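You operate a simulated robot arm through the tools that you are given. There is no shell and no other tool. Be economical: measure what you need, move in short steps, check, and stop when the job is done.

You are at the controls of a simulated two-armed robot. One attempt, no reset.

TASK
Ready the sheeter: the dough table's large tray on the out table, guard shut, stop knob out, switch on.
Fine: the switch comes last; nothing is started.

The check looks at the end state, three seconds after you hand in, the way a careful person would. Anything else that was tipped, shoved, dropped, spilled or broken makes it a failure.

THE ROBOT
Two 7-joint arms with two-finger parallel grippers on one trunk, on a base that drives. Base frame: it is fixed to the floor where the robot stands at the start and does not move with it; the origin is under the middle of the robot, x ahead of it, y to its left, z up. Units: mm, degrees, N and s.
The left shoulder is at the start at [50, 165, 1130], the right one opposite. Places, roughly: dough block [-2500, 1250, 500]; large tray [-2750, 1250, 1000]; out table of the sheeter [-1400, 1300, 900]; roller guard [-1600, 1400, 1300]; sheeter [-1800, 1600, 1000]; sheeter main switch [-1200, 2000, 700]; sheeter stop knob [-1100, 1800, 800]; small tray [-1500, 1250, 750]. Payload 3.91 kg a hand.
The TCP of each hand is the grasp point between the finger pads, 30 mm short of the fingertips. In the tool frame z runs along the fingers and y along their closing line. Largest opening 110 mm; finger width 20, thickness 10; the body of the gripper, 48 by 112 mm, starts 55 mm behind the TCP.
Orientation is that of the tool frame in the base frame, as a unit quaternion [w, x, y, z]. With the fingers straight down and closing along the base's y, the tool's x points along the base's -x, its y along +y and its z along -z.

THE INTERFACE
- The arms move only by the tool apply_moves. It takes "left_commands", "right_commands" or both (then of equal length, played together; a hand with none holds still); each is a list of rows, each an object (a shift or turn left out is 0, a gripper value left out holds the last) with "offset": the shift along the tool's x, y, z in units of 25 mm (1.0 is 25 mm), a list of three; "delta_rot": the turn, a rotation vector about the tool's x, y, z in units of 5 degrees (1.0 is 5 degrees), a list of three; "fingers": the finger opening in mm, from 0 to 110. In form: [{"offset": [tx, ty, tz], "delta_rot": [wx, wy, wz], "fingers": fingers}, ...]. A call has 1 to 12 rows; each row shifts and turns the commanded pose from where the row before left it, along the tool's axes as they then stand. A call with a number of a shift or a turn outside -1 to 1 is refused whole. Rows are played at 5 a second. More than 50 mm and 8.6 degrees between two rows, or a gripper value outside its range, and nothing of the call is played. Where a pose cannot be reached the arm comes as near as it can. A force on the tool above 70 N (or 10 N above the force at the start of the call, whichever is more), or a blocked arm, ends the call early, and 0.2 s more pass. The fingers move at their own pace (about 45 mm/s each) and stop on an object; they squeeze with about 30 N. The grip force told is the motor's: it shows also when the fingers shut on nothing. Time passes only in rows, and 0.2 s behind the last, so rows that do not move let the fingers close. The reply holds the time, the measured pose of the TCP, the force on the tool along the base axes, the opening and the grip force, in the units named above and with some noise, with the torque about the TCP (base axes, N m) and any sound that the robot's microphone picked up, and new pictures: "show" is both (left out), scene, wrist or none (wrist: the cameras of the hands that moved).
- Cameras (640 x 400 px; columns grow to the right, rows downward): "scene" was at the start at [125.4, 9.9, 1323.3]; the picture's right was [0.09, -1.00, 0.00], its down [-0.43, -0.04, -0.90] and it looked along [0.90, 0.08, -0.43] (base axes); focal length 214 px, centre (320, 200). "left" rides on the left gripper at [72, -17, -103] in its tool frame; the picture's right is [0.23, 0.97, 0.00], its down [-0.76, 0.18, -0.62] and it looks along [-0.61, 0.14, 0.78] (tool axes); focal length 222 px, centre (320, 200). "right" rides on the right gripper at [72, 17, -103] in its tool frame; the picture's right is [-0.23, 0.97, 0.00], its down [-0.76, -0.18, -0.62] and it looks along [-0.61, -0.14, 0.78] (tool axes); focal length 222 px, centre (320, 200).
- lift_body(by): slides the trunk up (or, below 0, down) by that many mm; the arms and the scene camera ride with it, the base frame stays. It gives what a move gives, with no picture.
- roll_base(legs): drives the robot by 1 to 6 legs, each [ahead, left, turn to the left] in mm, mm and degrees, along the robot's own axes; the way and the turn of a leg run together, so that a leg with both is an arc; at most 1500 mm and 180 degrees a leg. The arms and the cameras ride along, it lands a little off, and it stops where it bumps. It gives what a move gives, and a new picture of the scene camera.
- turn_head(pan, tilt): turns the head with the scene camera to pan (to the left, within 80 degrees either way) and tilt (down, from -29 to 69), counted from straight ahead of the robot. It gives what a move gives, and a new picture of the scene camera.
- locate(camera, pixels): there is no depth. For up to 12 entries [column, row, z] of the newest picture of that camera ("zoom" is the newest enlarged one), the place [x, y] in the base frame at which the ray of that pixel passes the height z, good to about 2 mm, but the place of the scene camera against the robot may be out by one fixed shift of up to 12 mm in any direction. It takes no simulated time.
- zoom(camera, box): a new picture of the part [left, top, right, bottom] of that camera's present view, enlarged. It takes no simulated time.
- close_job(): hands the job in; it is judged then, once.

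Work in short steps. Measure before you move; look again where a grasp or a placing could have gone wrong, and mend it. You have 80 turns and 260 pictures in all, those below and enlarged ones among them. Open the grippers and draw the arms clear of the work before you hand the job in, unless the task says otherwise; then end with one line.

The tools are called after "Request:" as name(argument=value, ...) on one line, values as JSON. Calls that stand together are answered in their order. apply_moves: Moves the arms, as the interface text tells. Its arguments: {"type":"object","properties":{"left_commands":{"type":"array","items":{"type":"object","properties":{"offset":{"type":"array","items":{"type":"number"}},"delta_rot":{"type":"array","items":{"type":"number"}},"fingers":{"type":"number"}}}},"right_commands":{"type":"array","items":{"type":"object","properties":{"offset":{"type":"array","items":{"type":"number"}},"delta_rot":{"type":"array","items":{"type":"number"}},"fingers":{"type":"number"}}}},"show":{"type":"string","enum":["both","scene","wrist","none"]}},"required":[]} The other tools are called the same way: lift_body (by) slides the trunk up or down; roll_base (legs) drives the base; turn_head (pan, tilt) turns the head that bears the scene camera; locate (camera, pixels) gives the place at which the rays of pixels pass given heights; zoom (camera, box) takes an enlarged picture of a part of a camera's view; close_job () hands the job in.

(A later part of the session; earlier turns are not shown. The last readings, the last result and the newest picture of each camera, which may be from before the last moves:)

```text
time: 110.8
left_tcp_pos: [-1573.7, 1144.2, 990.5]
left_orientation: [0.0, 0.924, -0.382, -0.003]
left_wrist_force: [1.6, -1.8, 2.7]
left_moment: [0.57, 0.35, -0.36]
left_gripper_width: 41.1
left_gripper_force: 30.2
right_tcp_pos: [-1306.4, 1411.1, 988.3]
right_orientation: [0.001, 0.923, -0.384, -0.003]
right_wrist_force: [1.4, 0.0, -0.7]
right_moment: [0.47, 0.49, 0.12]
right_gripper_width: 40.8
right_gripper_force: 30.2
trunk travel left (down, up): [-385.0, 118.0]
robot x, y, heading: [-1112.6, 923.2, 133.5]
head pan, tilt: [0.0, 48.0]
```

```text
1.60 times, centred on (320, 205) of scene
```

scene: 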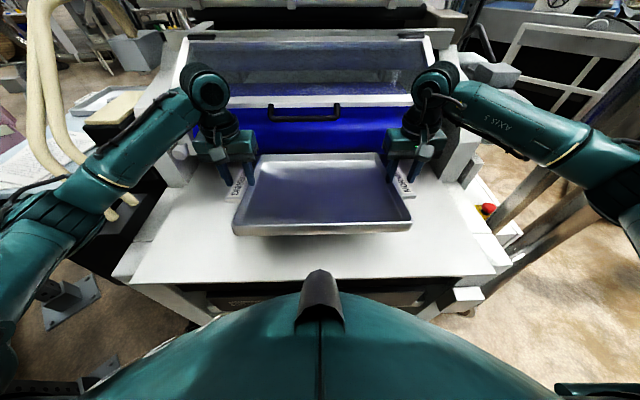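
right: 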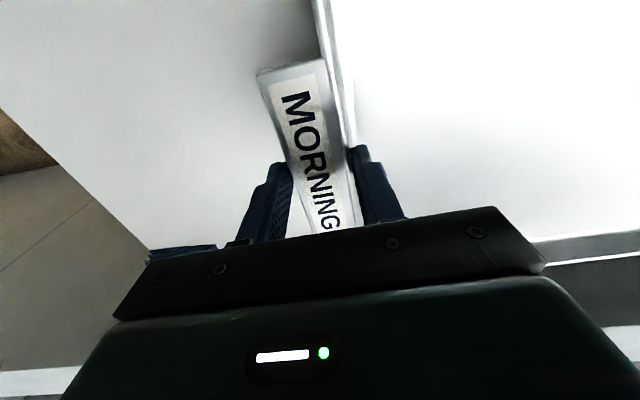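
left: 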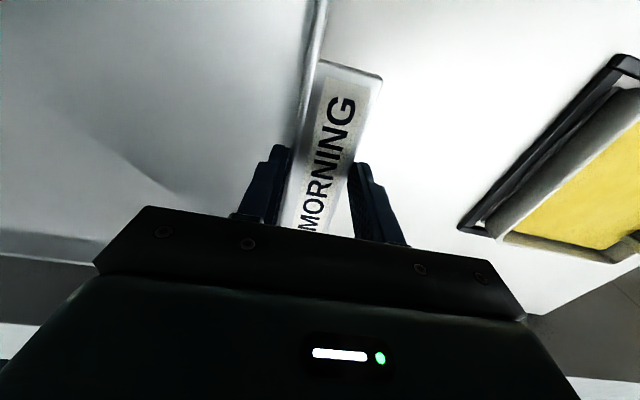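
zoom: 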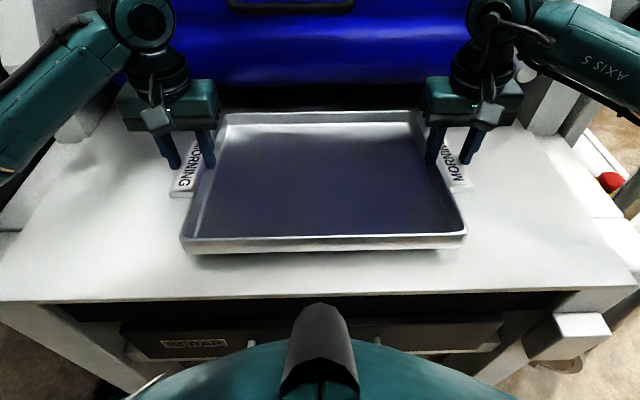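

The wrist forces went up (tray weight partly supported), so it's touching. I check wrist views before going further.

Request:
apply_moves(left_commands=[{}], right_commands=[{}])

Request:
zoom(camera="scene", box=[220, 130, 420, 260])

```text
time: 111.2
left_tcp_pos: [-1575.6, 1143.5, 989.5]
left_orientation: [0.0, 0.924, -0.382, -0.003]
left_wrist_force: [-0.1, -1.9, 5.2]
left_moment: [0.59, 0.4, -0.36]
left_gripper_width: 40.9
left_gripper_force: 29.7
right_tcp_pos: [-1306.7, 1411.4, 987.6]
right_orientation: [0.0, 0.924, -0.383, -0.002]
right_wrist_force: [-0.6, 0.3, -0.2]
right_moment: [0.64, 0.6, 0.15]
right_gripper_width: 41.0
right_gripper_force: 29.8
trunk travel left (down, up): [-385.0, 118.0]
robot x, y, heading: [-1105.8, 920.4, 133.5]
head pan, tilt: [0.0, 48.0]
```

scene: 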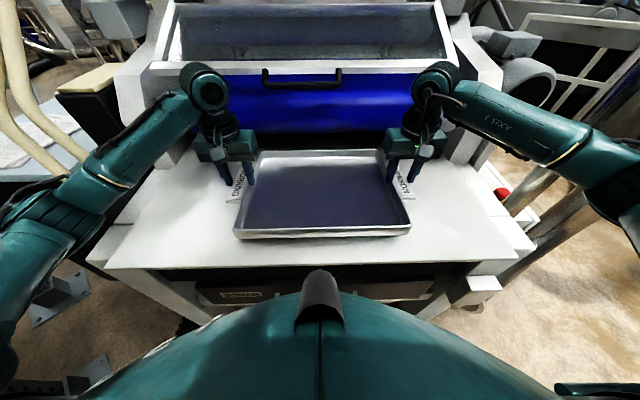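
right: 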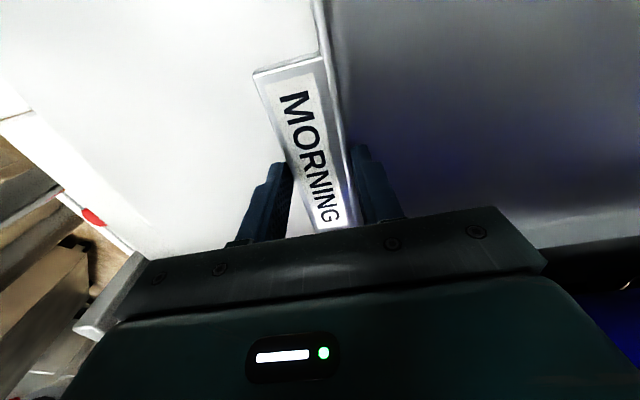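
left: 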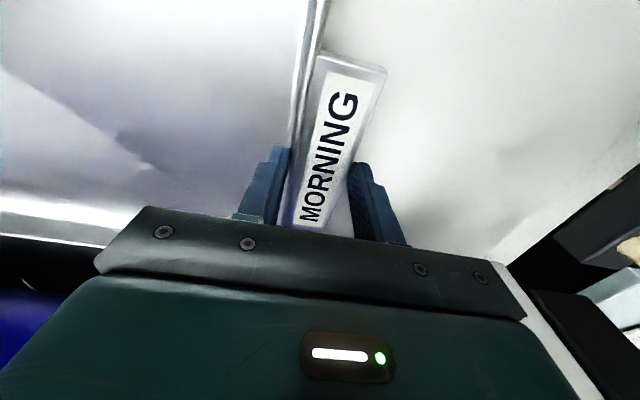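

```text
3.08 times, centred on (320, 195) of scene
```

zoom: 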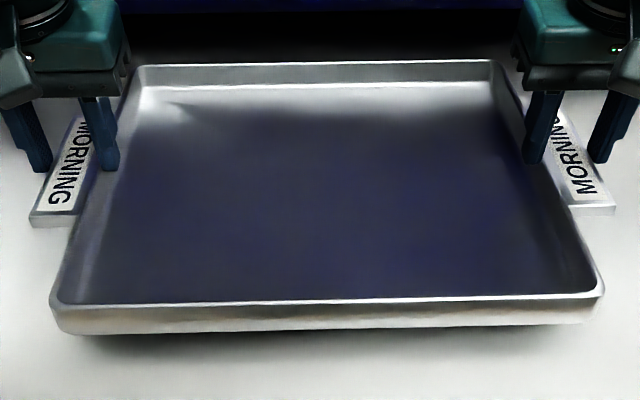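

The tray pitched a bit (near edge up) with its far edge touching the table. I lower slowly in small steps so it levels out.

Request:
apply_moves(left_commands=[{"offset": [0, 0, 0.2]}, {"offset": [0, 0, 0.2]}, {"offset": [0, 0, 0.2]}, {}], right_commands=[{"offset": [0, 0, 0.2]}, {"offset": [0, 0, 0.2]}, {"offset": [0, 0, 0.2]}, {}], show="scene")

Request:
zoom(camera="scene", box=[220, 130, 420, 260])

```text
time: 112.2
left_tcp_pos: [-1575.7, 1144.1, 972.8]
left_orientation: [0.0, 0.924, -0.382, -0.003]
left_wrist_force: [0.8, -4.1, 5.1]
left_moment: [0.45, 0.64, -0.31]
left_gripper_width: 40.8
left_gripper_force: 30.3
right_tcp_pos: [-1306.5, 1410.0, 973.6]
right_orientation: [-0.001, 0.923, -0.384, -0.002]
right_wrist_force: [1.7, 0.6, -0.3]
right_moment: [0.7, 0.51, 0.24]
right_gripper_width: 40.7
right_gripper_force: 29.6
trunk travel left (down, up): [-385.0, 118.0]
robot x, y, heading: [-1109.0, 923.5, 133.3]
head pan, tilt: [0.0, 48.0]
```

scene: 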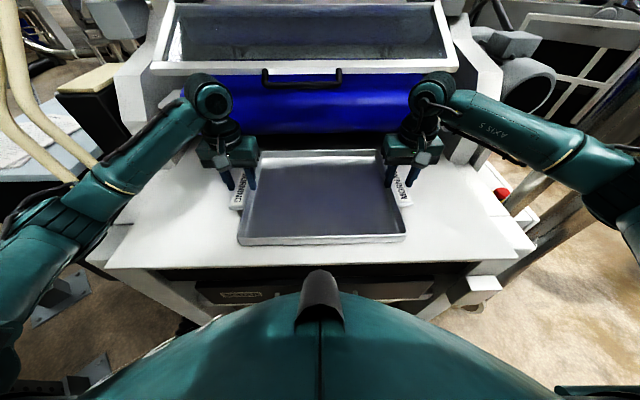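

```text
3.08 times, centred on (320, 195) of scene
```

zoom: 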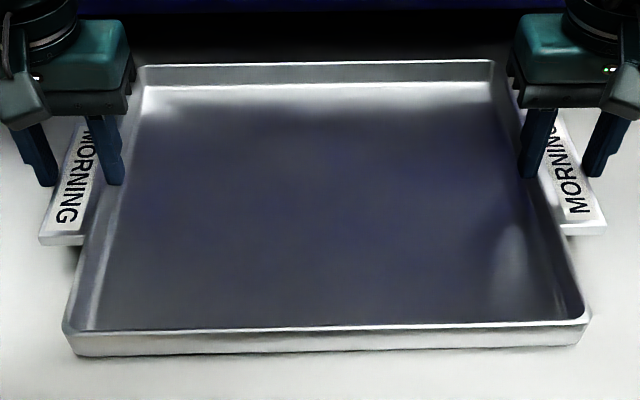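

The tray is levelling. I continue down in 5 mm steps.

Request:
apply_moves(left_commands=[{"offset": [0, 0, 0.2]}, {"offset": [0, 0, 0.2]}, {}], right_commands=[{"offset": [0, 0, 0.2]}, {"offset": [0, 0, 0.2]}, {}], show="none")

Request:
zoom(camera="scene", box=[220, 130, 420, 260])

```text
time: 113.0
left_tcp_pos: [-1573.8, 1143.1, 968.5]
left_orientation: [-0.004, 0.924, -0.381, -0.007]
left_wrist_force: [-5.3, -0.2, 30.3]
left_moment: [-0.11, 0.21, -0.42]
left_gripper_width: 41.2
left_gripper_force: 29.6
right_tcp_pos: [-1306.7, 1409.7, 967.5]
right_orientation: [-0.001, 0.924, -0.383, -0.007]
right_wrist_force: [2.2, 5.4, 30.0]
right_moment: [0.26, -0.14, 0.28]
right_gripper_width: 40.8
right_gripper_force: 30.2
trunk travel left (down, up): [-385.0, 118.0]
robot x, y, heading: [-1106.6, 924.1, 133.5]
head pan, tilt: [0.0, 48.0]
```

```text
3.08 times, centred on (320, 195) of scene
```

zoom: 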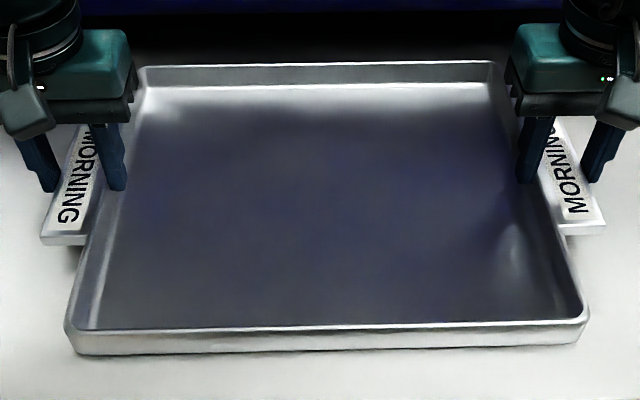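

Both wrists read +30 N: the tray is flat on the out table. I relieve the load, open the fingers, and lift away straight up.

Request:
apply_moves(left_commands=[{"offset": [0, 0, -0.12]}, {"fingers": 70}, {}, {}, {"offset": [0, 0, -0.5]}, {"offset": [0, 0, -1]}, {"offset": [0, 0, -1]}, {"offset": [0, 0, -1]}, {"offset": [0, 0, -1]}, {"offset": [0, 0, -1]}], right_commands=[{"offset": [0, 0, -0.12]}, {"fingers": 70}, {}, {}, {"offset": [0, 0, -0.5]}, {"offset": [0, 0, -1]}, {"offset": [0, 0, -1]}, {"offset": [0, 0, -1]}, {"offset": [0, 0, -1]}, {"offset": [0, 0, -1]}], show="scene")

Request:
zoom(camera="scene", box=[200, 120, 440, 280])

```text
time: 115.2
left_tcp_pos: [-1573.9, 1141.6, 1105.7]
left_orientation: [0.0, 0.924, -0.382, -0.003]
left_wrist_force: [-0.1, -0.7, 0.0]
left_moment: [0.01, 0.02, 0.01]
left_gripper_width: 70.0
left_gripper_force: 0.1
right_tcp_pos: [-1306.8, 1411.0, 1103.6]
right_orientation: [-0.001, 0.923, -0.384, -0.002]
right_wrist_force: [-0.5, -0.4, -1.3]
right_moment: [-0.01, 0.01, 0.01]
right_gripper_width: 70.2
right_gripper_force: 0.1
trunk travel left (down, up): [-385.0, 118.0]
robot x, y, heading: [-1110.0, 924.7, 133.3]
head pan, tilt: [0.0, 48.0]
```

scene: 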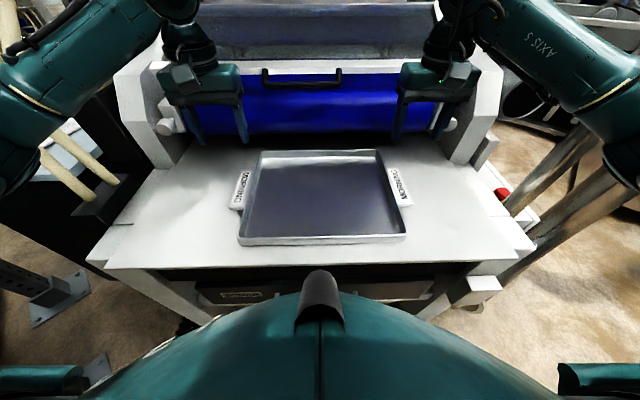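

```text
2.50 times, centred on (320, 200) of scene
```

zoom: 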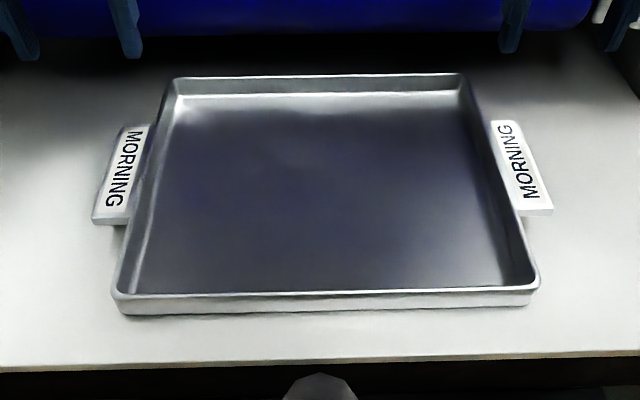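

Tray is flat on the out table. Now the knob and switch: I back off and go around to view the control box from its right side.

Request:
roll_base(legs=[[-900, 0, 0], [0, 0, 45], [0, -1400, 0]])

Request:
turn_head(pan=-5, tilt=35)

Request:
zoom(camera="scene", box=[200, 60, 440, 260])

```text
time: 128.7
left_tcp_pos: [-916.6, 1526.6, 1106.2]
left_orientation: [0.001, 1.0, -0.009, -0.003]
left_wrist_force: [0.3, 0.5, -0.4]
left_moment: [0.03, 0.0, 0.04]
left_gripper_width: 70.0
left_gripper_force: 0.1
right_tcp_pos: [-909.6, 1904.5, 1104.4]
right_orientation: [0.0, 1.0, -0.01, -0.001]
right_wrist_force: [0.0, -0.9, -0.1]
right_moment: [0.0, 0.01, 0.02]
right_gripper_width: 70.0
right_gripper_force: 0.0
trunk travel left (down, up): [-385.0, 118.0]
robot x, y, heading: [-430.4, 1691.2, 177.4]
head pan, tilt: [0.0, 48.0]
```

scene: 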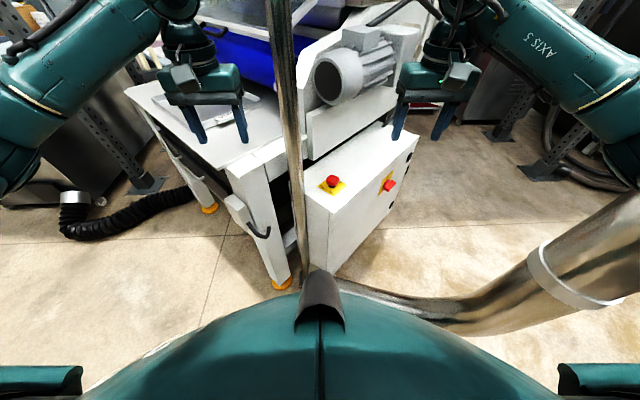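

```text
time: 129.5
left_tcp_pos: [-917.0, 1526.5, 1105.4]
left_orientation: [0.001, 1.0, -0.009, -0.003]
left_wrist_force: [0.7, 0.0, -0.5]
left_moment: [-0.01, 0.01, -0.01]
left_gripper_width: 70.1
left_gripper_force: 0.2
right_tcp_pos: [-909.9, 1905.0, 1105.2]
right_orientation: [0.001, 1.0, -0.011, -0.002]
right_wrist_force: [-0.2, -1.5, 0.0]
right_moment: [-0.02, 0.0, 0.03]
right_gripper_width: 69.9
right_gripper_force: 0.0
trunk travel left (down, up): [-385.0, 118.0]
robot x, y, heading: [-429.9, 1692.4, 177.3]
head pan, tilt: [-5.0, 35.0]
```

scene: 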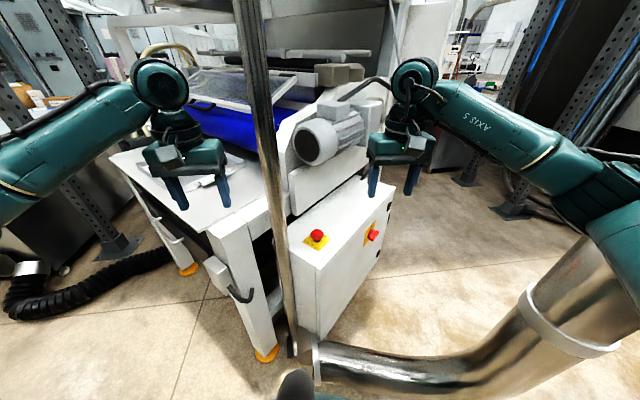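

```text
2.00 times, centred on (320, 160) of scene
```

zoom: 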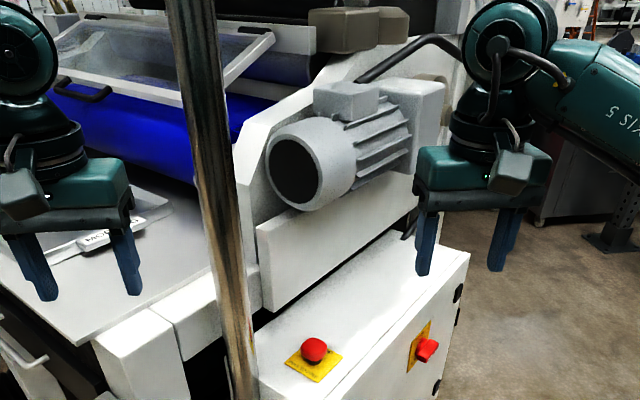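

Great access from here: red stop knob on top of the box (zoom 314,350), red rotary switch on the right face (zoom 425,350). I zoom closely and measure.

Request:
zoom(camera="scene", box=[280, 200, 410, 280])

Request:
locate(camera="scene", pixels=[[317, 236, 840], [317, 236, 860], [317, 236, 820], [375, 235, 700], [375, 235, 750], [315, 243, 820], [360, 218, 820], [391, 180, 820], [326, 255, 820], [285, 305, 900]])

```text
4.92 times, centred on (345, 240) of scene
```

zoom: 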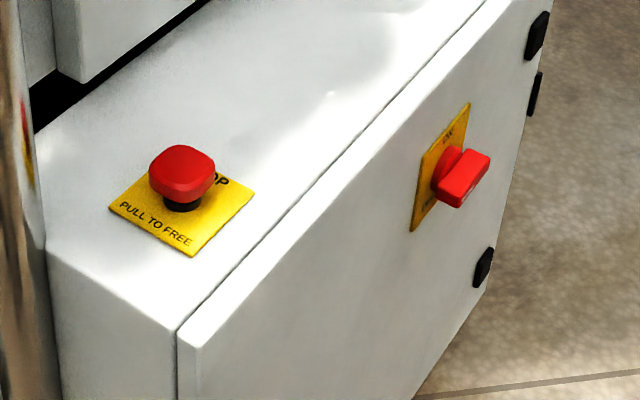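

```text
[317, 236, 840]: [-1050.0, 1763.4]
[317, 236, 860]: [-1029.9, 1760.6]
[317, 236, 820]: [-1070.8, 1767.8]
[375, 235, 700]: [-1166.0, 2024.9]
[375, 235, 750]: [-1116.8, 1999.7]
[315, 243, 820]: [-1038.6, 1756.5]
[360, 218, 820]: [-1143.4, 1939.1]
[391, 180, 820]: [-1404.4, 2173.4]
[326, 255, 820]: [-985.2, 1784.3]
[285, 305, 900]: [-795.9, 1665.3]
```

The label says "STOP – PULL TO FREE". Triangulated knob ≈(-1078,1774,809). I move the right hand above it in part and look with its camera.

Request:
apply_moves(right_commands=[{"offset": [-1, 1, 0], "fingers": 90}, {"offset": [-1, 1, 0]}, {"offset": [-1, 1, 0]}, {"offset": [-1, 1, 0]}, {"offset": [0, 1, 0]}])

Request:
zoom(camera="right", box=[180, 0, 460, 240])

```text
time: 130.7
left_tcp_pos: [-916.5, 1526.4, 1105.2]
left_orientation: [0.001, 1.0, -0.009, -0.003]
left_wrist_force: [-0.9, -0.5, 0.0]
left_moment: [-0.02, 0.02, 0.01]
left_gripper_width: 70.0
left_gripper_force: 0.0
right_tcp_pos: [-1011.5, 1780.4, 1103.7]
right_orientation: [0.0, 1.0, -0.011, -0.002]
right_wrist_force: [-0.1, -0.2, 0.6]
right_moment: [0.0, 0.0, 0.02]
right_gripper_width: 90.1
right_gripper_force: 0.0
trunk travel left (down, up): [-385.0, 118.0]
robot x, y, heading: [-429.6, 1692.2, 177.3]
head pan, tilt: [-5.0, 35.0]
```

scene: 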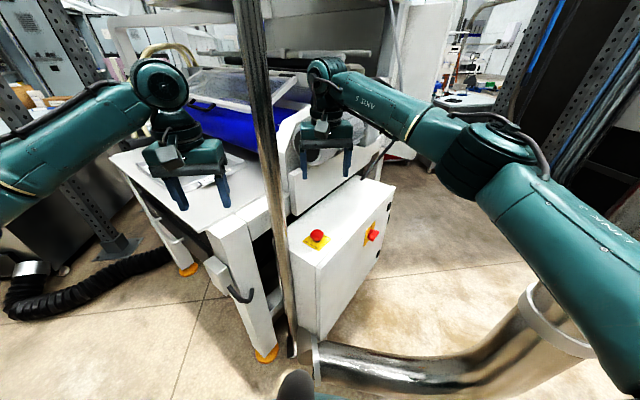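
right: 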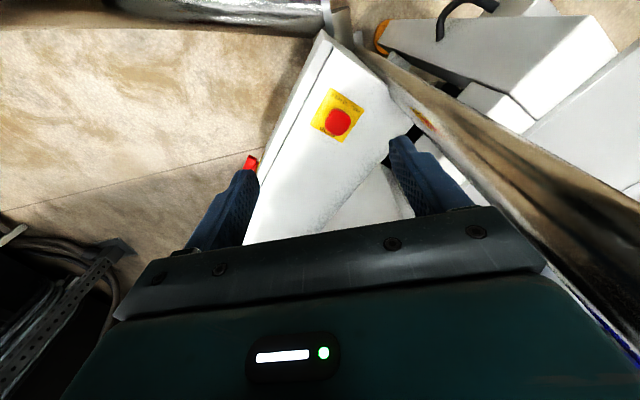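

```text
1.67 times, centred on (320, 120) of right
```

zoom: 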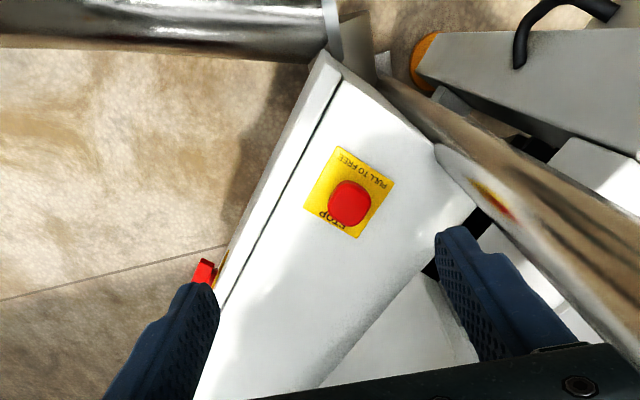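

Request:
locate(camera="right", pixels=[[337.4, 121.8, 800], [337.4, 121.8, 820], [337.4, 121.8, 840], [337.4, 121.8, 860], [400, 75, 900], [520, 200, 1100]])

```text
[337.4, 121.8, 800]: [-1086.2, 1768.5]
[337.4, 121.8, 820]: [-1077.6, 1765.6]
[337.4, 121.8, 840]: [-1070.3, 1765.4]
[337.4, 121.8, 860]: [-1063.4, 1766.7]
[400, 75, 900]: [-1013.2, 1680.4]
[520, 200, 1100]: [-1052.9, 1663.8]
```

Knob ≈(-1080,1767,812). I move over it and descend to z≈900, then recheck.

Request:
apply_moves(right_commands=[{"offset": [-0.9, 0.17, 0]}, {"offset": [-0.9, 0.17, 0]}, {"offset": [-0.9, 0.17, 0]}, {"offset": [0, 0, 1]}, {"offset": [0, 0, 1]}, {"offset": [0, 0, 1]}, {"offset": [0, 0, 1]}, {"offset": [0, 0, 1]}, {"offset": [0, 0, 1]}, {"offset": [0, 0, 1]}, {"offset": [0, 0, 1]}])

Request:
zoom(camera="right", box=[200, 80, 440, 240])

```text
time: 133.1
left_tcp_pos: [-916.2, 1526.6, 1105.6]
left_orientation: [0.001, 1.0, -0.009, -0.003]
left_wrist_force: [-0.4, -0.8, -0.4]
left_moment: [0.0, 0.02, -0.01]
left_gripper_width: 69.8
left_gripper_force: 0.1
right_tcp_pos: [-1052.9, 1781.2, 901.2]
right_orientation: [0.0, 1.0, -0.011, -0.002]
right_wrist_force: [-0.9, 0.7, 0.0]
right_moment: [0.02, -0.03, 0.0]
right_gripper_width: 89.7
right_gripper_force: 0.2
right hand out of reach, approached as far as the arm can: row 2, 3
trunk travel left (down, up): [-385.0, 118.0]
robot x, y, heading: [-429.8, 1691.0, 177.1]
head pan, tilt: [-5.0, 35.0]
```

scene: 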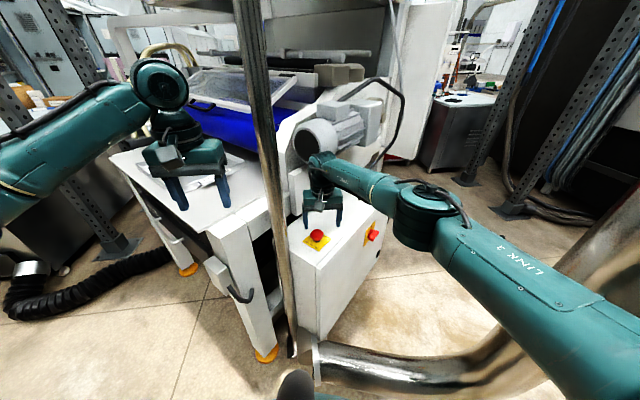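
right: 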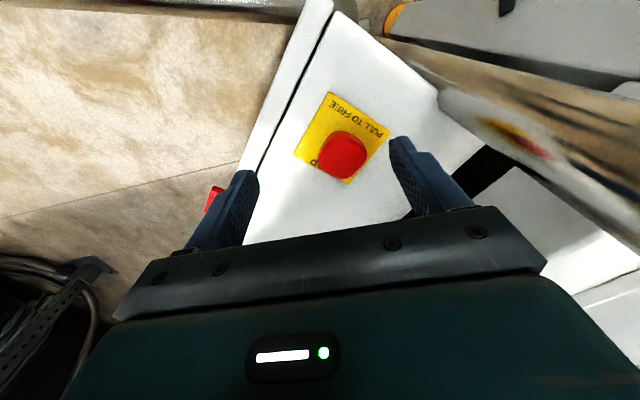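

```text
2.50 times, centred on (320, 160) of right
```

zoom: 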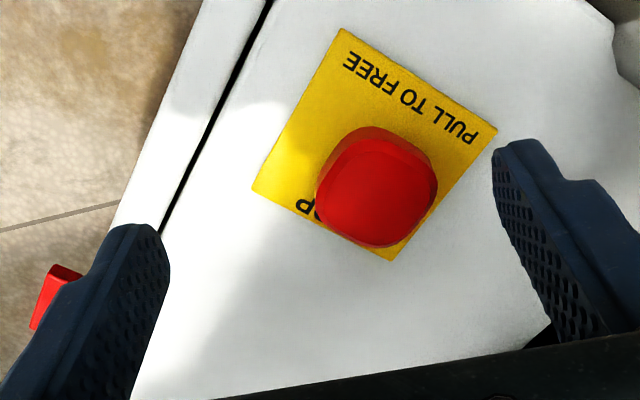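

Request:
locate(camera="right", pixels=[[342.8, 154, 800], [342.8, 154, 820], [342.8, 154, 840], [326, 170, 800], [365, 140, 820]])

Request:
roll_base(legs=[[30, 0, 0]])

```text
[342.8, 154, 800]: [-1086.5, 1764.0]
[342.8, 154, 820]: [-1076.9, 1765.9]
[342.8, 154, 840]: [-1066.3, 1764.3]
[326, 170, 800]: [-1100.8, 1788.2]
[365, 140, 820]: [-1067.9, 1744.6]
```

```text
time: 133.9
left_tcp_pos: [-948.2, 1527.3, 1104.3]
left_orientation: [0.001, 1.0, -0.01, -0.002]
left_wrist_force: [-1.3, 0.0, 0.4]
left_moment: [0.02, -0.02, -0.02]
left_gripper_width: 70.1
left_gripper_force: 0.0
right_tcp_pos: [-1083.5, 1781.3, 900.5]
right_orientation: [0.001, 1.0, -0.011, -0.002]
right_wrist_force: [0.3, -0.7, -0.7]
right_moment: [-0.03, -0.01, 0.0]
right_gripper_width: 90.2
right_gripper_force: 0.0
trunk travel left (down, up): [-385.0, 118.0]
robot x, y, heading: [-460.9, 1691.8, 177.5]
head pan, tilt: [-5.0, 35.0]
```

scene: 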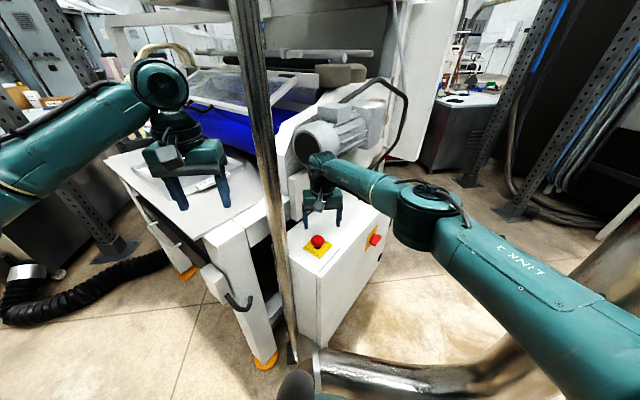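

Knob at (-1082,1765). I shift 16 mm left and descend to z≈845 and check.

Request:
apply_moves(right_commands=[{"offset": [0, 0.64, 0]}, {"offset": [0, 0, 1]}, {"offset": [0, 0, 0.6]}, {"offset": [0, 0, 0.6]}], show="wrist")

Request:
zoom(camera="scene", box=[280, 170, 400, 270])

```text
time: 134.9
left_tcp_pos: [-946.0, 1528.9, 1106.0]
left_orientation: [0.001, 1.0, -0.01, -0.002]
left_wrist_force: [-0.2, 0.4, -0.2]
left_moment: [0.0, -0.02, 0.03]
left_gripper_width: 70.1
left_gripper_force: 0.0
right_tcp_pos: [-1071.3, 1767.6, 852.8]
right_orientation: [0.0, 1.0, -0.011, -0.003]
right_wrist_force: [-0.4, -0.7, -0.4]
right_moment: [-0.01, -0.02, 0.03]
right_gripper_width: 89.9
right_gripper_force: 0.0
right hand out of reach, approached as far as the arm can: row 4
trunk travel left (down, up): [-385.0, 118.0]
robot x, y, heading: [-462.7, 1692.9, 177.5]
head pan, tilt: [-5.0, 35.0]
```

right: 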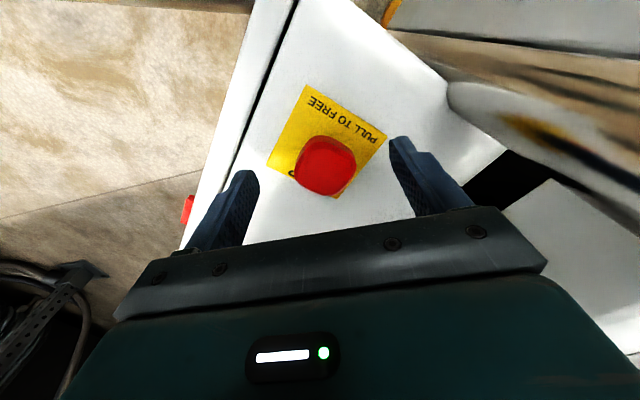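

```text
4.00 times, centred on (340, 220) of scene
```

zoom: 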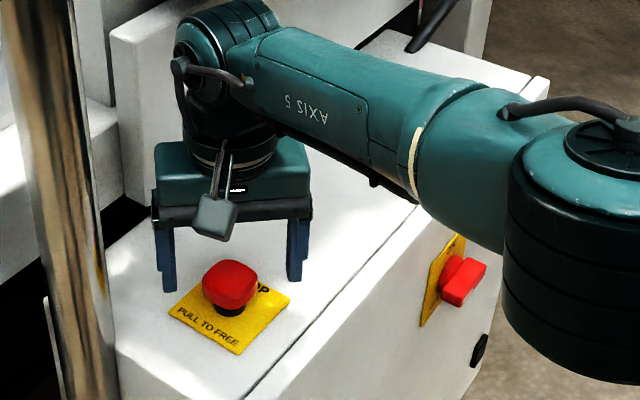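

Out of reach downward; I lift the hand 75, lower the trunk 100 to give the arm more room, and recompute the knob position.

Request:
locate(camera="right", pixels=[[325, 164, 800], [325, 164, 820], [325, 164, 840]])

Request:
apply_moves(right_commands=[{"offset": [0, 0, -1]}, {"offset": [0, 0, -1]}, {"offset": [0, 0, -1]}], show="none")

Request:
lift_body(by=-110)

Request:
apply_moves(right_commands=[{}], show="both")

```text
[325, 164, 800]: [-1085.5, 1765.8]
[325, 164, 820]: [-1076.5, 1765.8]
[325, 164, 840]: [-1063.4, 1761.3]
```

```text
time: 135.7
left_tcp_pos: [-946.2, 1528.5, 1104.9]
left_orientation: [0.002, 1.0, -0.009, -0.002]
left_wrist_force: [0.5, -0.2, -0.3]
left_moment: [-0.04, 0.02, -0.02]
left_gripper_width: 70.2
left_gripper_force: 0.0
right_tcp_pos: [-1070.7, 1767.4, 929.0]
right_orientation: [0.0, 1.0, -0.011, -0.001]
right_wrist_force: [-0.9, 0.0, -0.5]
right_moment: [0.02, 0.0, -0.01]
right_gripper_width: 90.2
right_gripper_force: 0.1
trunk travel left (down, up): [-385.0, 118.0]
robot x, y, heading: [-460.7, 1694.2, 177.4]
head pan, tilt: [-5.0, 35.0]
```

```text
time: 137.1
left_tcp_pos: [-947.1, 1527.6, 996.0]
left_orientation: [0.001, 1.0, -0.009, -0.003]
left_wrist_force: [0.3, 0.6, 0.3]
left_moment: [0.03, 0.01, 0.02]
left_gripper_width: 70.0
left_gripper_force: 0.0
right_tcp_pos: [-1070.9, 1767.2, 820.4]
right_orientation: [0.001, 1.0, -0.01, -0.002]
right_wrist_force: [-0.5, -0.7, -0.4]
right_moment: [0.0, 0.01, -0.01]
right_gripper_width: 90.1
right_gripper_force: 0.1
trunk travel left (down, up): [-275.0, 228.0]
robot x, y, heading: [-459.9, 1692.4, 177.5]
head pan, tilt: [-5.0, 35.0]
```

```text
time: 137.5
left_tcp_pos: [-946.2, 1526.9, 995.8]
left_orientation: [0.001, 1.0, -0.01, -0.003]
left_wrist_force: [0.2, -0.2, 0.1]
left_moment: [-0.01, 0.06, 0.04]
left_gripper_width: 70.1
left_gripper_force: 0.0
right_tcp_pos: [-1070.9, 1767.8, 819.5]
right_orientation: [0.002, 1.0, -0.011, -0.001]
right_wrist_force: [-0.3, 0.2, -0.1]
right_moment: [-0.01, 0.0, -0.01]
right_gripper_width: 90.4
right_gripper_force: 0.0
trunk travel left (down, up): [-275.0, 228.0]
robot x, y, heading: [-460.1, 1689.9, 177.4]
head pan, tilt: [-5.0, 35.0]
```

scene: 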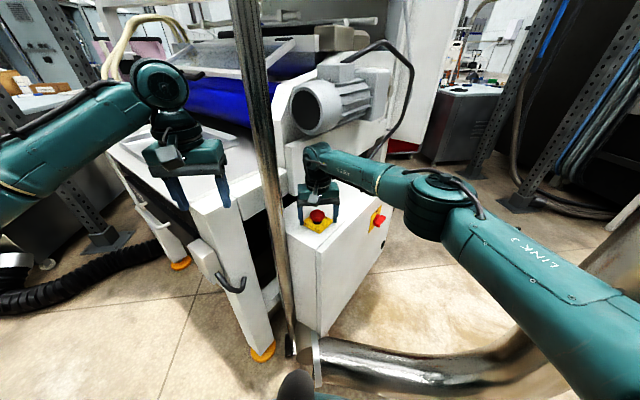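
right: 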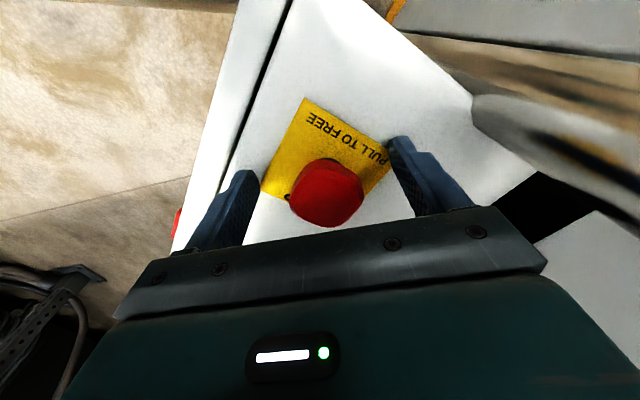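

Request:
locate(camera="right", pixels=[[327, 192, 790], [327, 192, 800], [327, 192, 810], [327, 192, 820], [327, 192, 830]])

Request:
zoom(camera="scene", box=[280, 150, 400, 250])

```text
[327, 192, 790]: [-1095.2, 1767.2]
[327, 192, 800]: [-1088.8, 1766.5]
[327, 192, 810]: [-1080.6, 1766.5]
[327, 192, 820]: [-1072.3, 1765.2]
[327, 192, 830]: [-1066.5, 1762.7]
```

```text
4.00 times, centred on (340, 200) of scene
```

zoom: 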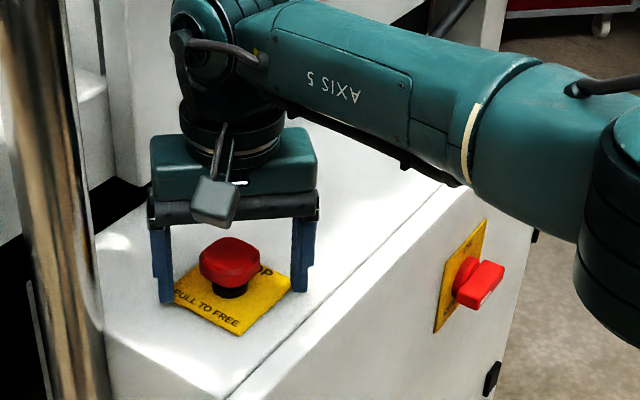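

Knob head at (-1080,1766,~812), TCP at (-1071,1768,819). I shift 9 mm forward, close on the head, then pull up gently.

Request:
apply_moves(right_commands=[{"offset": [-0.36, 0.05, 0.1], "fingers": 60}, {}, {"fingers": 20}, {}, {}, {}, {}], show="wrist")

Request:
zoom(camera="scene", box=[280, 150, 400, 250])

```text
time: 139.1
left_tcp_pos: [-948.1, 1527.2, 994.9]
left_orientation: [0.001, 1.0, -0.01, -0.002]
left_wrist_force: [0.7, -0.2, 0.8]
left_moment: [0.0, -0.04, 0.01]
left_gripper_width: 69.9
left_gripper_force: 0.0
right_tcp_pos: [-1079.0, 1766.4, 816.0]
right_orientation: [0.0, 1.0, -0.011, -0.002]
right_wrist_force: [0.3, 0.4, 0.8]
right_moment: [0.31, -0.05, 0.02]
right_gripper_width: 41.4
right_gripper_force: 45.2
trunk travel left (down, up): [-275.0, 228.0]
robot x, y, heading: [-461.5, 1691.6, 177.7]
head pan, tilt: [-5.0, 35.0]
```

right: 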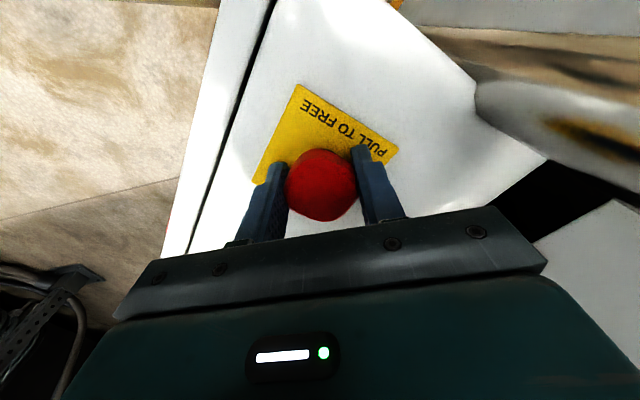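

```text
4.00 times, centred on (340, 200) of scene
```

zoom: 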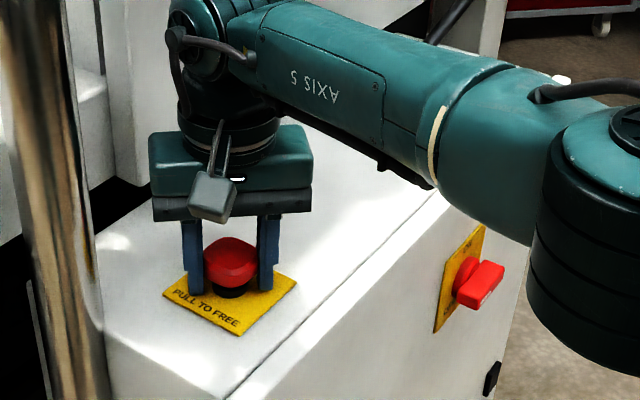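

Gripped at 41 mm. I pull straight up in 3 mm steps, watching the force and for a click.

Request:
apply_moves(right_commands=[{"offset": [0, 0, -0.12]}, {"offset": [0, 0, -0.12]}, {"offset": [0, 0, -0.12]}, {"offset": [0, 0, -0.12]}], show="wrist")

Request:
zoom(camera="scene", box=[280, 150, 400, 250])

```text
time: 140.1
left_tcp_pos: [-948.8, 1529.0, 993.3]
left_orientation: [0.001, 1.0, -0.008, -0.002]
left_wrist_force: [-0.1, -0.4, 0.0]
left_moment: [-0.01, 0.01, -0.03]
left_gripper_width: 69.8
left_gripper_force: 0.1
right_tcp_pos: [-1080.8, 1767.6, 824.7]
right_orientation: [0.001, 1.0, -0.01, 0.002]
right_wrist_force: [5.6, 0.0, -26.8]
right_moment: [0.27, 0.85, -0.11]
right_gripper_width: 41.7
right_gripper_force: 45.0
trunk travel left (down, up): [-275.0, 228.0]
robot x, y, heading: [-458.3, 1689.5, 177.4]
head pan, tilt: [-5.0, 35.0]
```

right: 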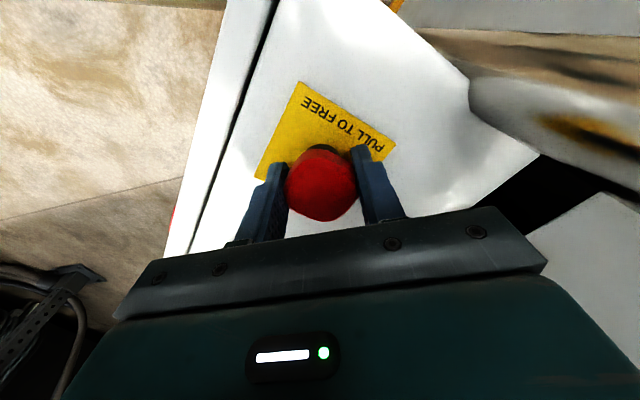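

```text
4.00 times, centred on (340, 200) of scene
```

zoom: 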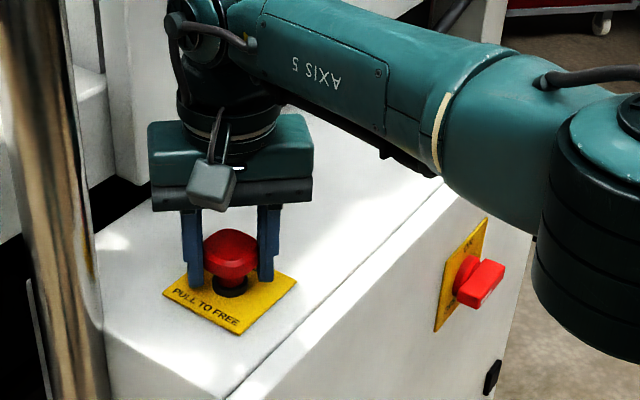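

Knob moved up ~9 mm with 27 N resistance. I pull a bit more.

Request:
apply_moves(right_commands=[{"offset": [0, 0, -0.12]}, {"offset": [0, 0, -0.12]}, {}], show="wrist")

Request:
zoom(camera="scene", box=[280, 150, 400, 250])

```text
time: 140.9
left_tcp_pos: [-949.5, 1528.3, 992.6]
left_orientation: [0.001, 1.0, -0.009, -0.001]
left_wrist_force: [-0.2, 0.7, -0.7]
left_moment: [-0.01, 0.0, 0.0]
left_gripper_width: 69.9
left_gripper_force: 0.0
right_tcp_pos: [-1079.7, 1766.0, 826.9]
right_orientation: [-0.001, 1.0, -0.01, 0.006]
right_wrist_force: [-0.4, -3.1, -41.8]
right_moment: [0.24, -0.24, -0.01]
right_gripper_width: 41.7
right_gripper_force: 44.9
trunk travel left (down, up): [-275.0, 228.0]
robot x, y, heading: [-461.0, 1693.9, 177.3]
head pan, tilt: [-5.0, 35.0]
```

right: 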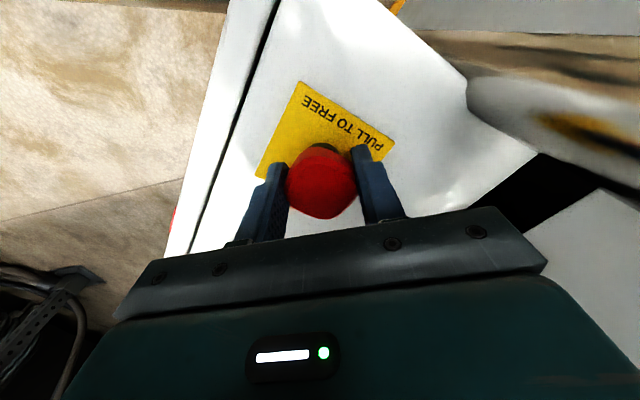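

```text
4.00 times, centred on (340, 200) of scene
```

zoom: 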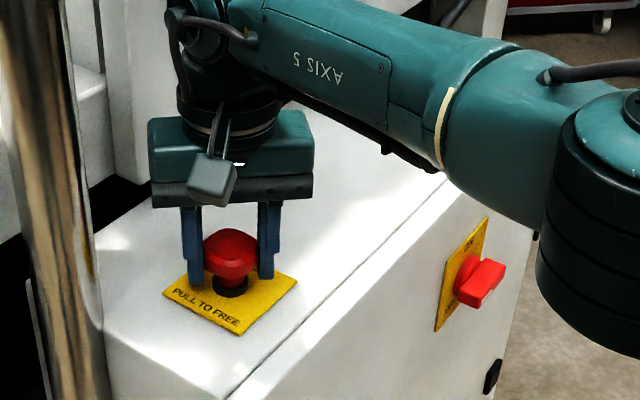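

It's at its end stop (42 N, no further travel). I release by opening, rise, and verify it stays out.

Request:
apply_moves(right_commands=[{"fingers": 90}, {}, {}, {}, {"offset": [0, 0, -1]}, {"offset": [0, 0, -1]}, {"offset": [0, 0, -1]}, {"offset": [0, 0, -1]}], show="wrist")

Request:
zoom(camera="scene", box=[280, 150, 400, 250])

```text
time: 142.7
left_tcp_pos: [-947.5, 1527.4, 995.2]
left_orientation: [0.0, 1.0, -0.009, -0.002]
left_wrist_force: [-0.8, 0.4, 0.2]
left_moment: [0.01, 0.0, -0.02]
left_gripper_width: 70.0
left_gripper_force: 0.0
right_tcp_pos: [-1078.2, 1766.0, 935.1]
right_orientation: [0.002, 1.0, -0.011, -0.002]
right_wrist_force: [0.2, -0.5, 1.1]
right_moment: [0.0, -0.01, 0.0]
right_gripper_width: 89.9
right_gripper_force: 0.1
trunk travel left (down, up): [-275.0, 228.0]
robot x, y, heading: [-460.0, 1691.2, 177.1]
head pan, tilt: [-5.0, 35.0]
```

right: 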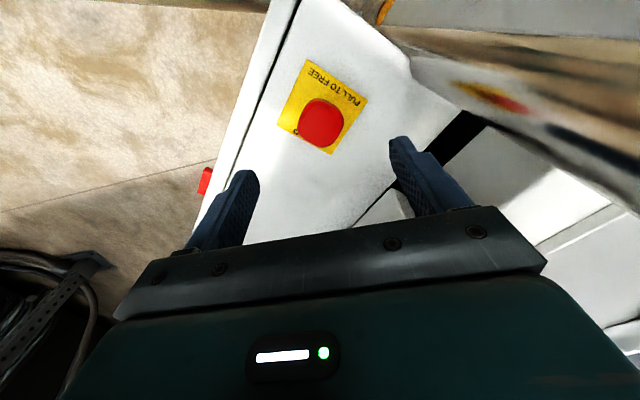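

```text
4.00 times, centred on (340, 200) of scene
```

zoom: 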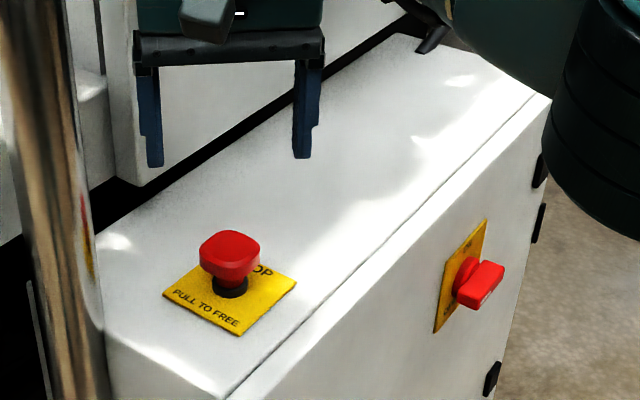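

The knob stays out. Now the switch on the right face; I zoom on it.

Request:
zoom(camera="scene", box=[355, 195, 395, 240])

Request:
apply_moves(right_commands=[{"offset": [1, -1, -1]}, {"offset": [1, -1, -1]}, {"offset": [1, -1, 0]}, {"offset": [1, -1, 0]}, {"offset": [1, -1, 0]}, {"offset": [1, -1, 0]}, {"offset": [1, -1, 0]}, {"offset": [0, -1, 0]}, {"offset": [0, -1, 0]}], show="both")

```text
8.89 times, centred on (375, 218) of scene
```

zoom: 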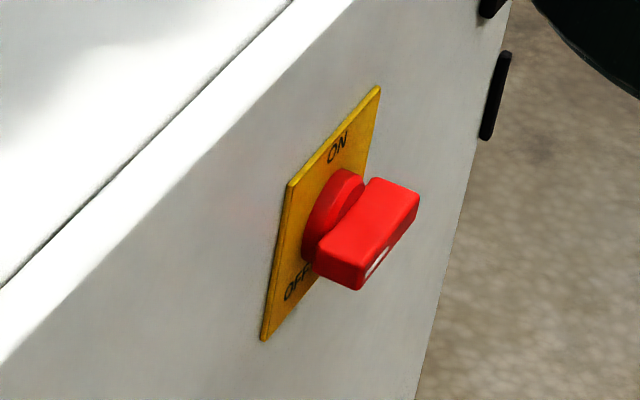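

```text
time: 144.7
left_tcp_pos: [-946.9, 1528.8, 994.9]
left_orientation: [0.001, 1.0, -0.009, -0.003]
left_wrist_force: [0.4, -0.6, -0.9]
left_moment: [-0.01, -0.01, 0.02]
left_gripper_width: 69.8
left_gripper_force: 0.0
right_tcp_pos: [-900.8, 1986.1, 985.2]
right_orientation: [0.0, 1.0, -0.009, -0.002]
right_wrist_force: [-0.1, 0.0, -0.6]
right_moment: [-0.02, -0.04, 0.03]
right_gripper_width: 89.9
right_gripper_force: 0.2
trunk travel left (down, up): [-275.0, 228.0]
robot x, y, heading: [-459.0, 1692.2, 177.5]
head pan, tilt: [-5.0, 35.0]
```

scene: 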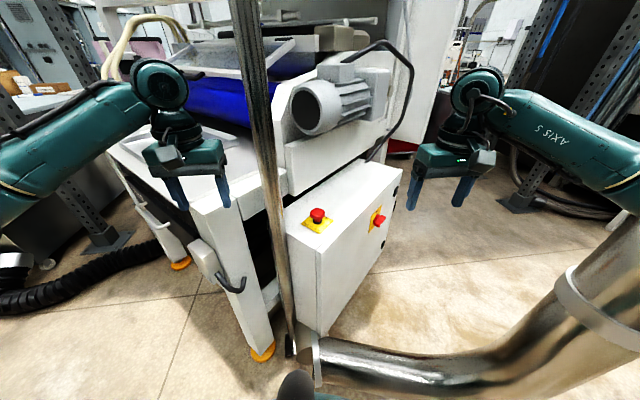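
right: 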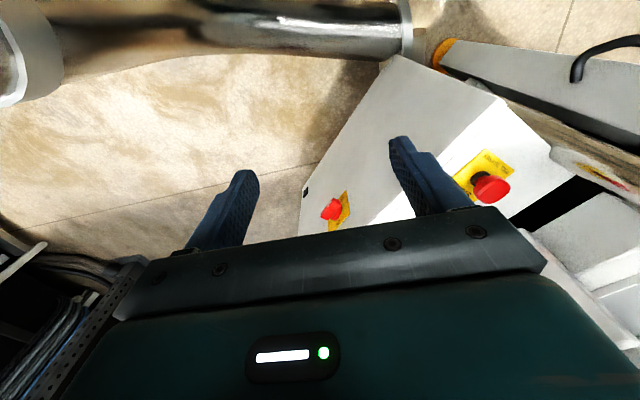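

The plate has ON at top; I need a frontal view of the handle. Zoom from the right wrist camera.

Request:
zoom(camera="right", box=[300, 170, 370, 240])

Request:
locate(camera="right", pixels=[[330, 211, 680], [330, 211, 700], [330, 211, 720], [330, 211, 740], [340, 213, 700]])

Request:
zoom(camera="scene", box=[365, 200, 395, 240])

Request:
locate(camera="scene", pixels=[[380, 219, 680], [380, 219, 700], [380, 219, 720], [380, 219, 740], [322, 253, 780], [400, 165, 780], [318, 215, 830]])

```text
5.71 times, centred on (335, 205) of right
```

zoom: 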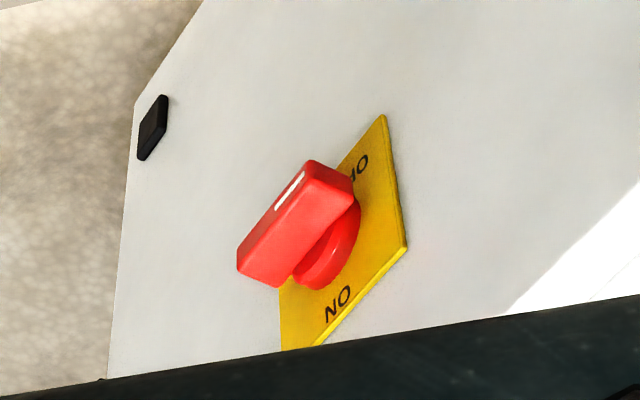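

```text
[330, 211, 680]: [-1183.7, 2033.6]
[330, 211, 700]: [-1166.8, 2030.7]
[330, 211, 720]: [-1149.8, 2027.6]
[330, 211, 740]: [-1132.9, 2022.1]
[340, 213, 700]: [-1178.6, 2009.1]
```

```text
10.00 times, centred on (380, 220) of scene
```

zoom: 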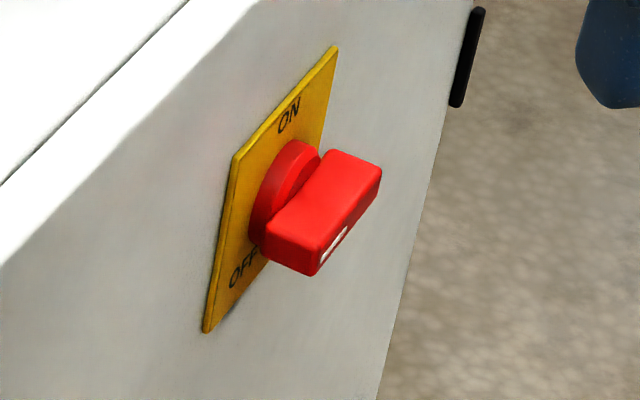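

```text
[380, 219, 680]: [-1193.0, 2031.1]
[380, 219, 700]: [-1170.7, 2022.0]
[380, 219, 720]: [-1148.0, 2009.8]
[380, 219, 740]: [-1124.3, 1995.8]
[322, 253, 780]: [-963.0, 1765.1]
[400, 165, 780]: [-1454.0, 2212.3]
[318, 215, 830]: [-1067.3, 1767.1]
```

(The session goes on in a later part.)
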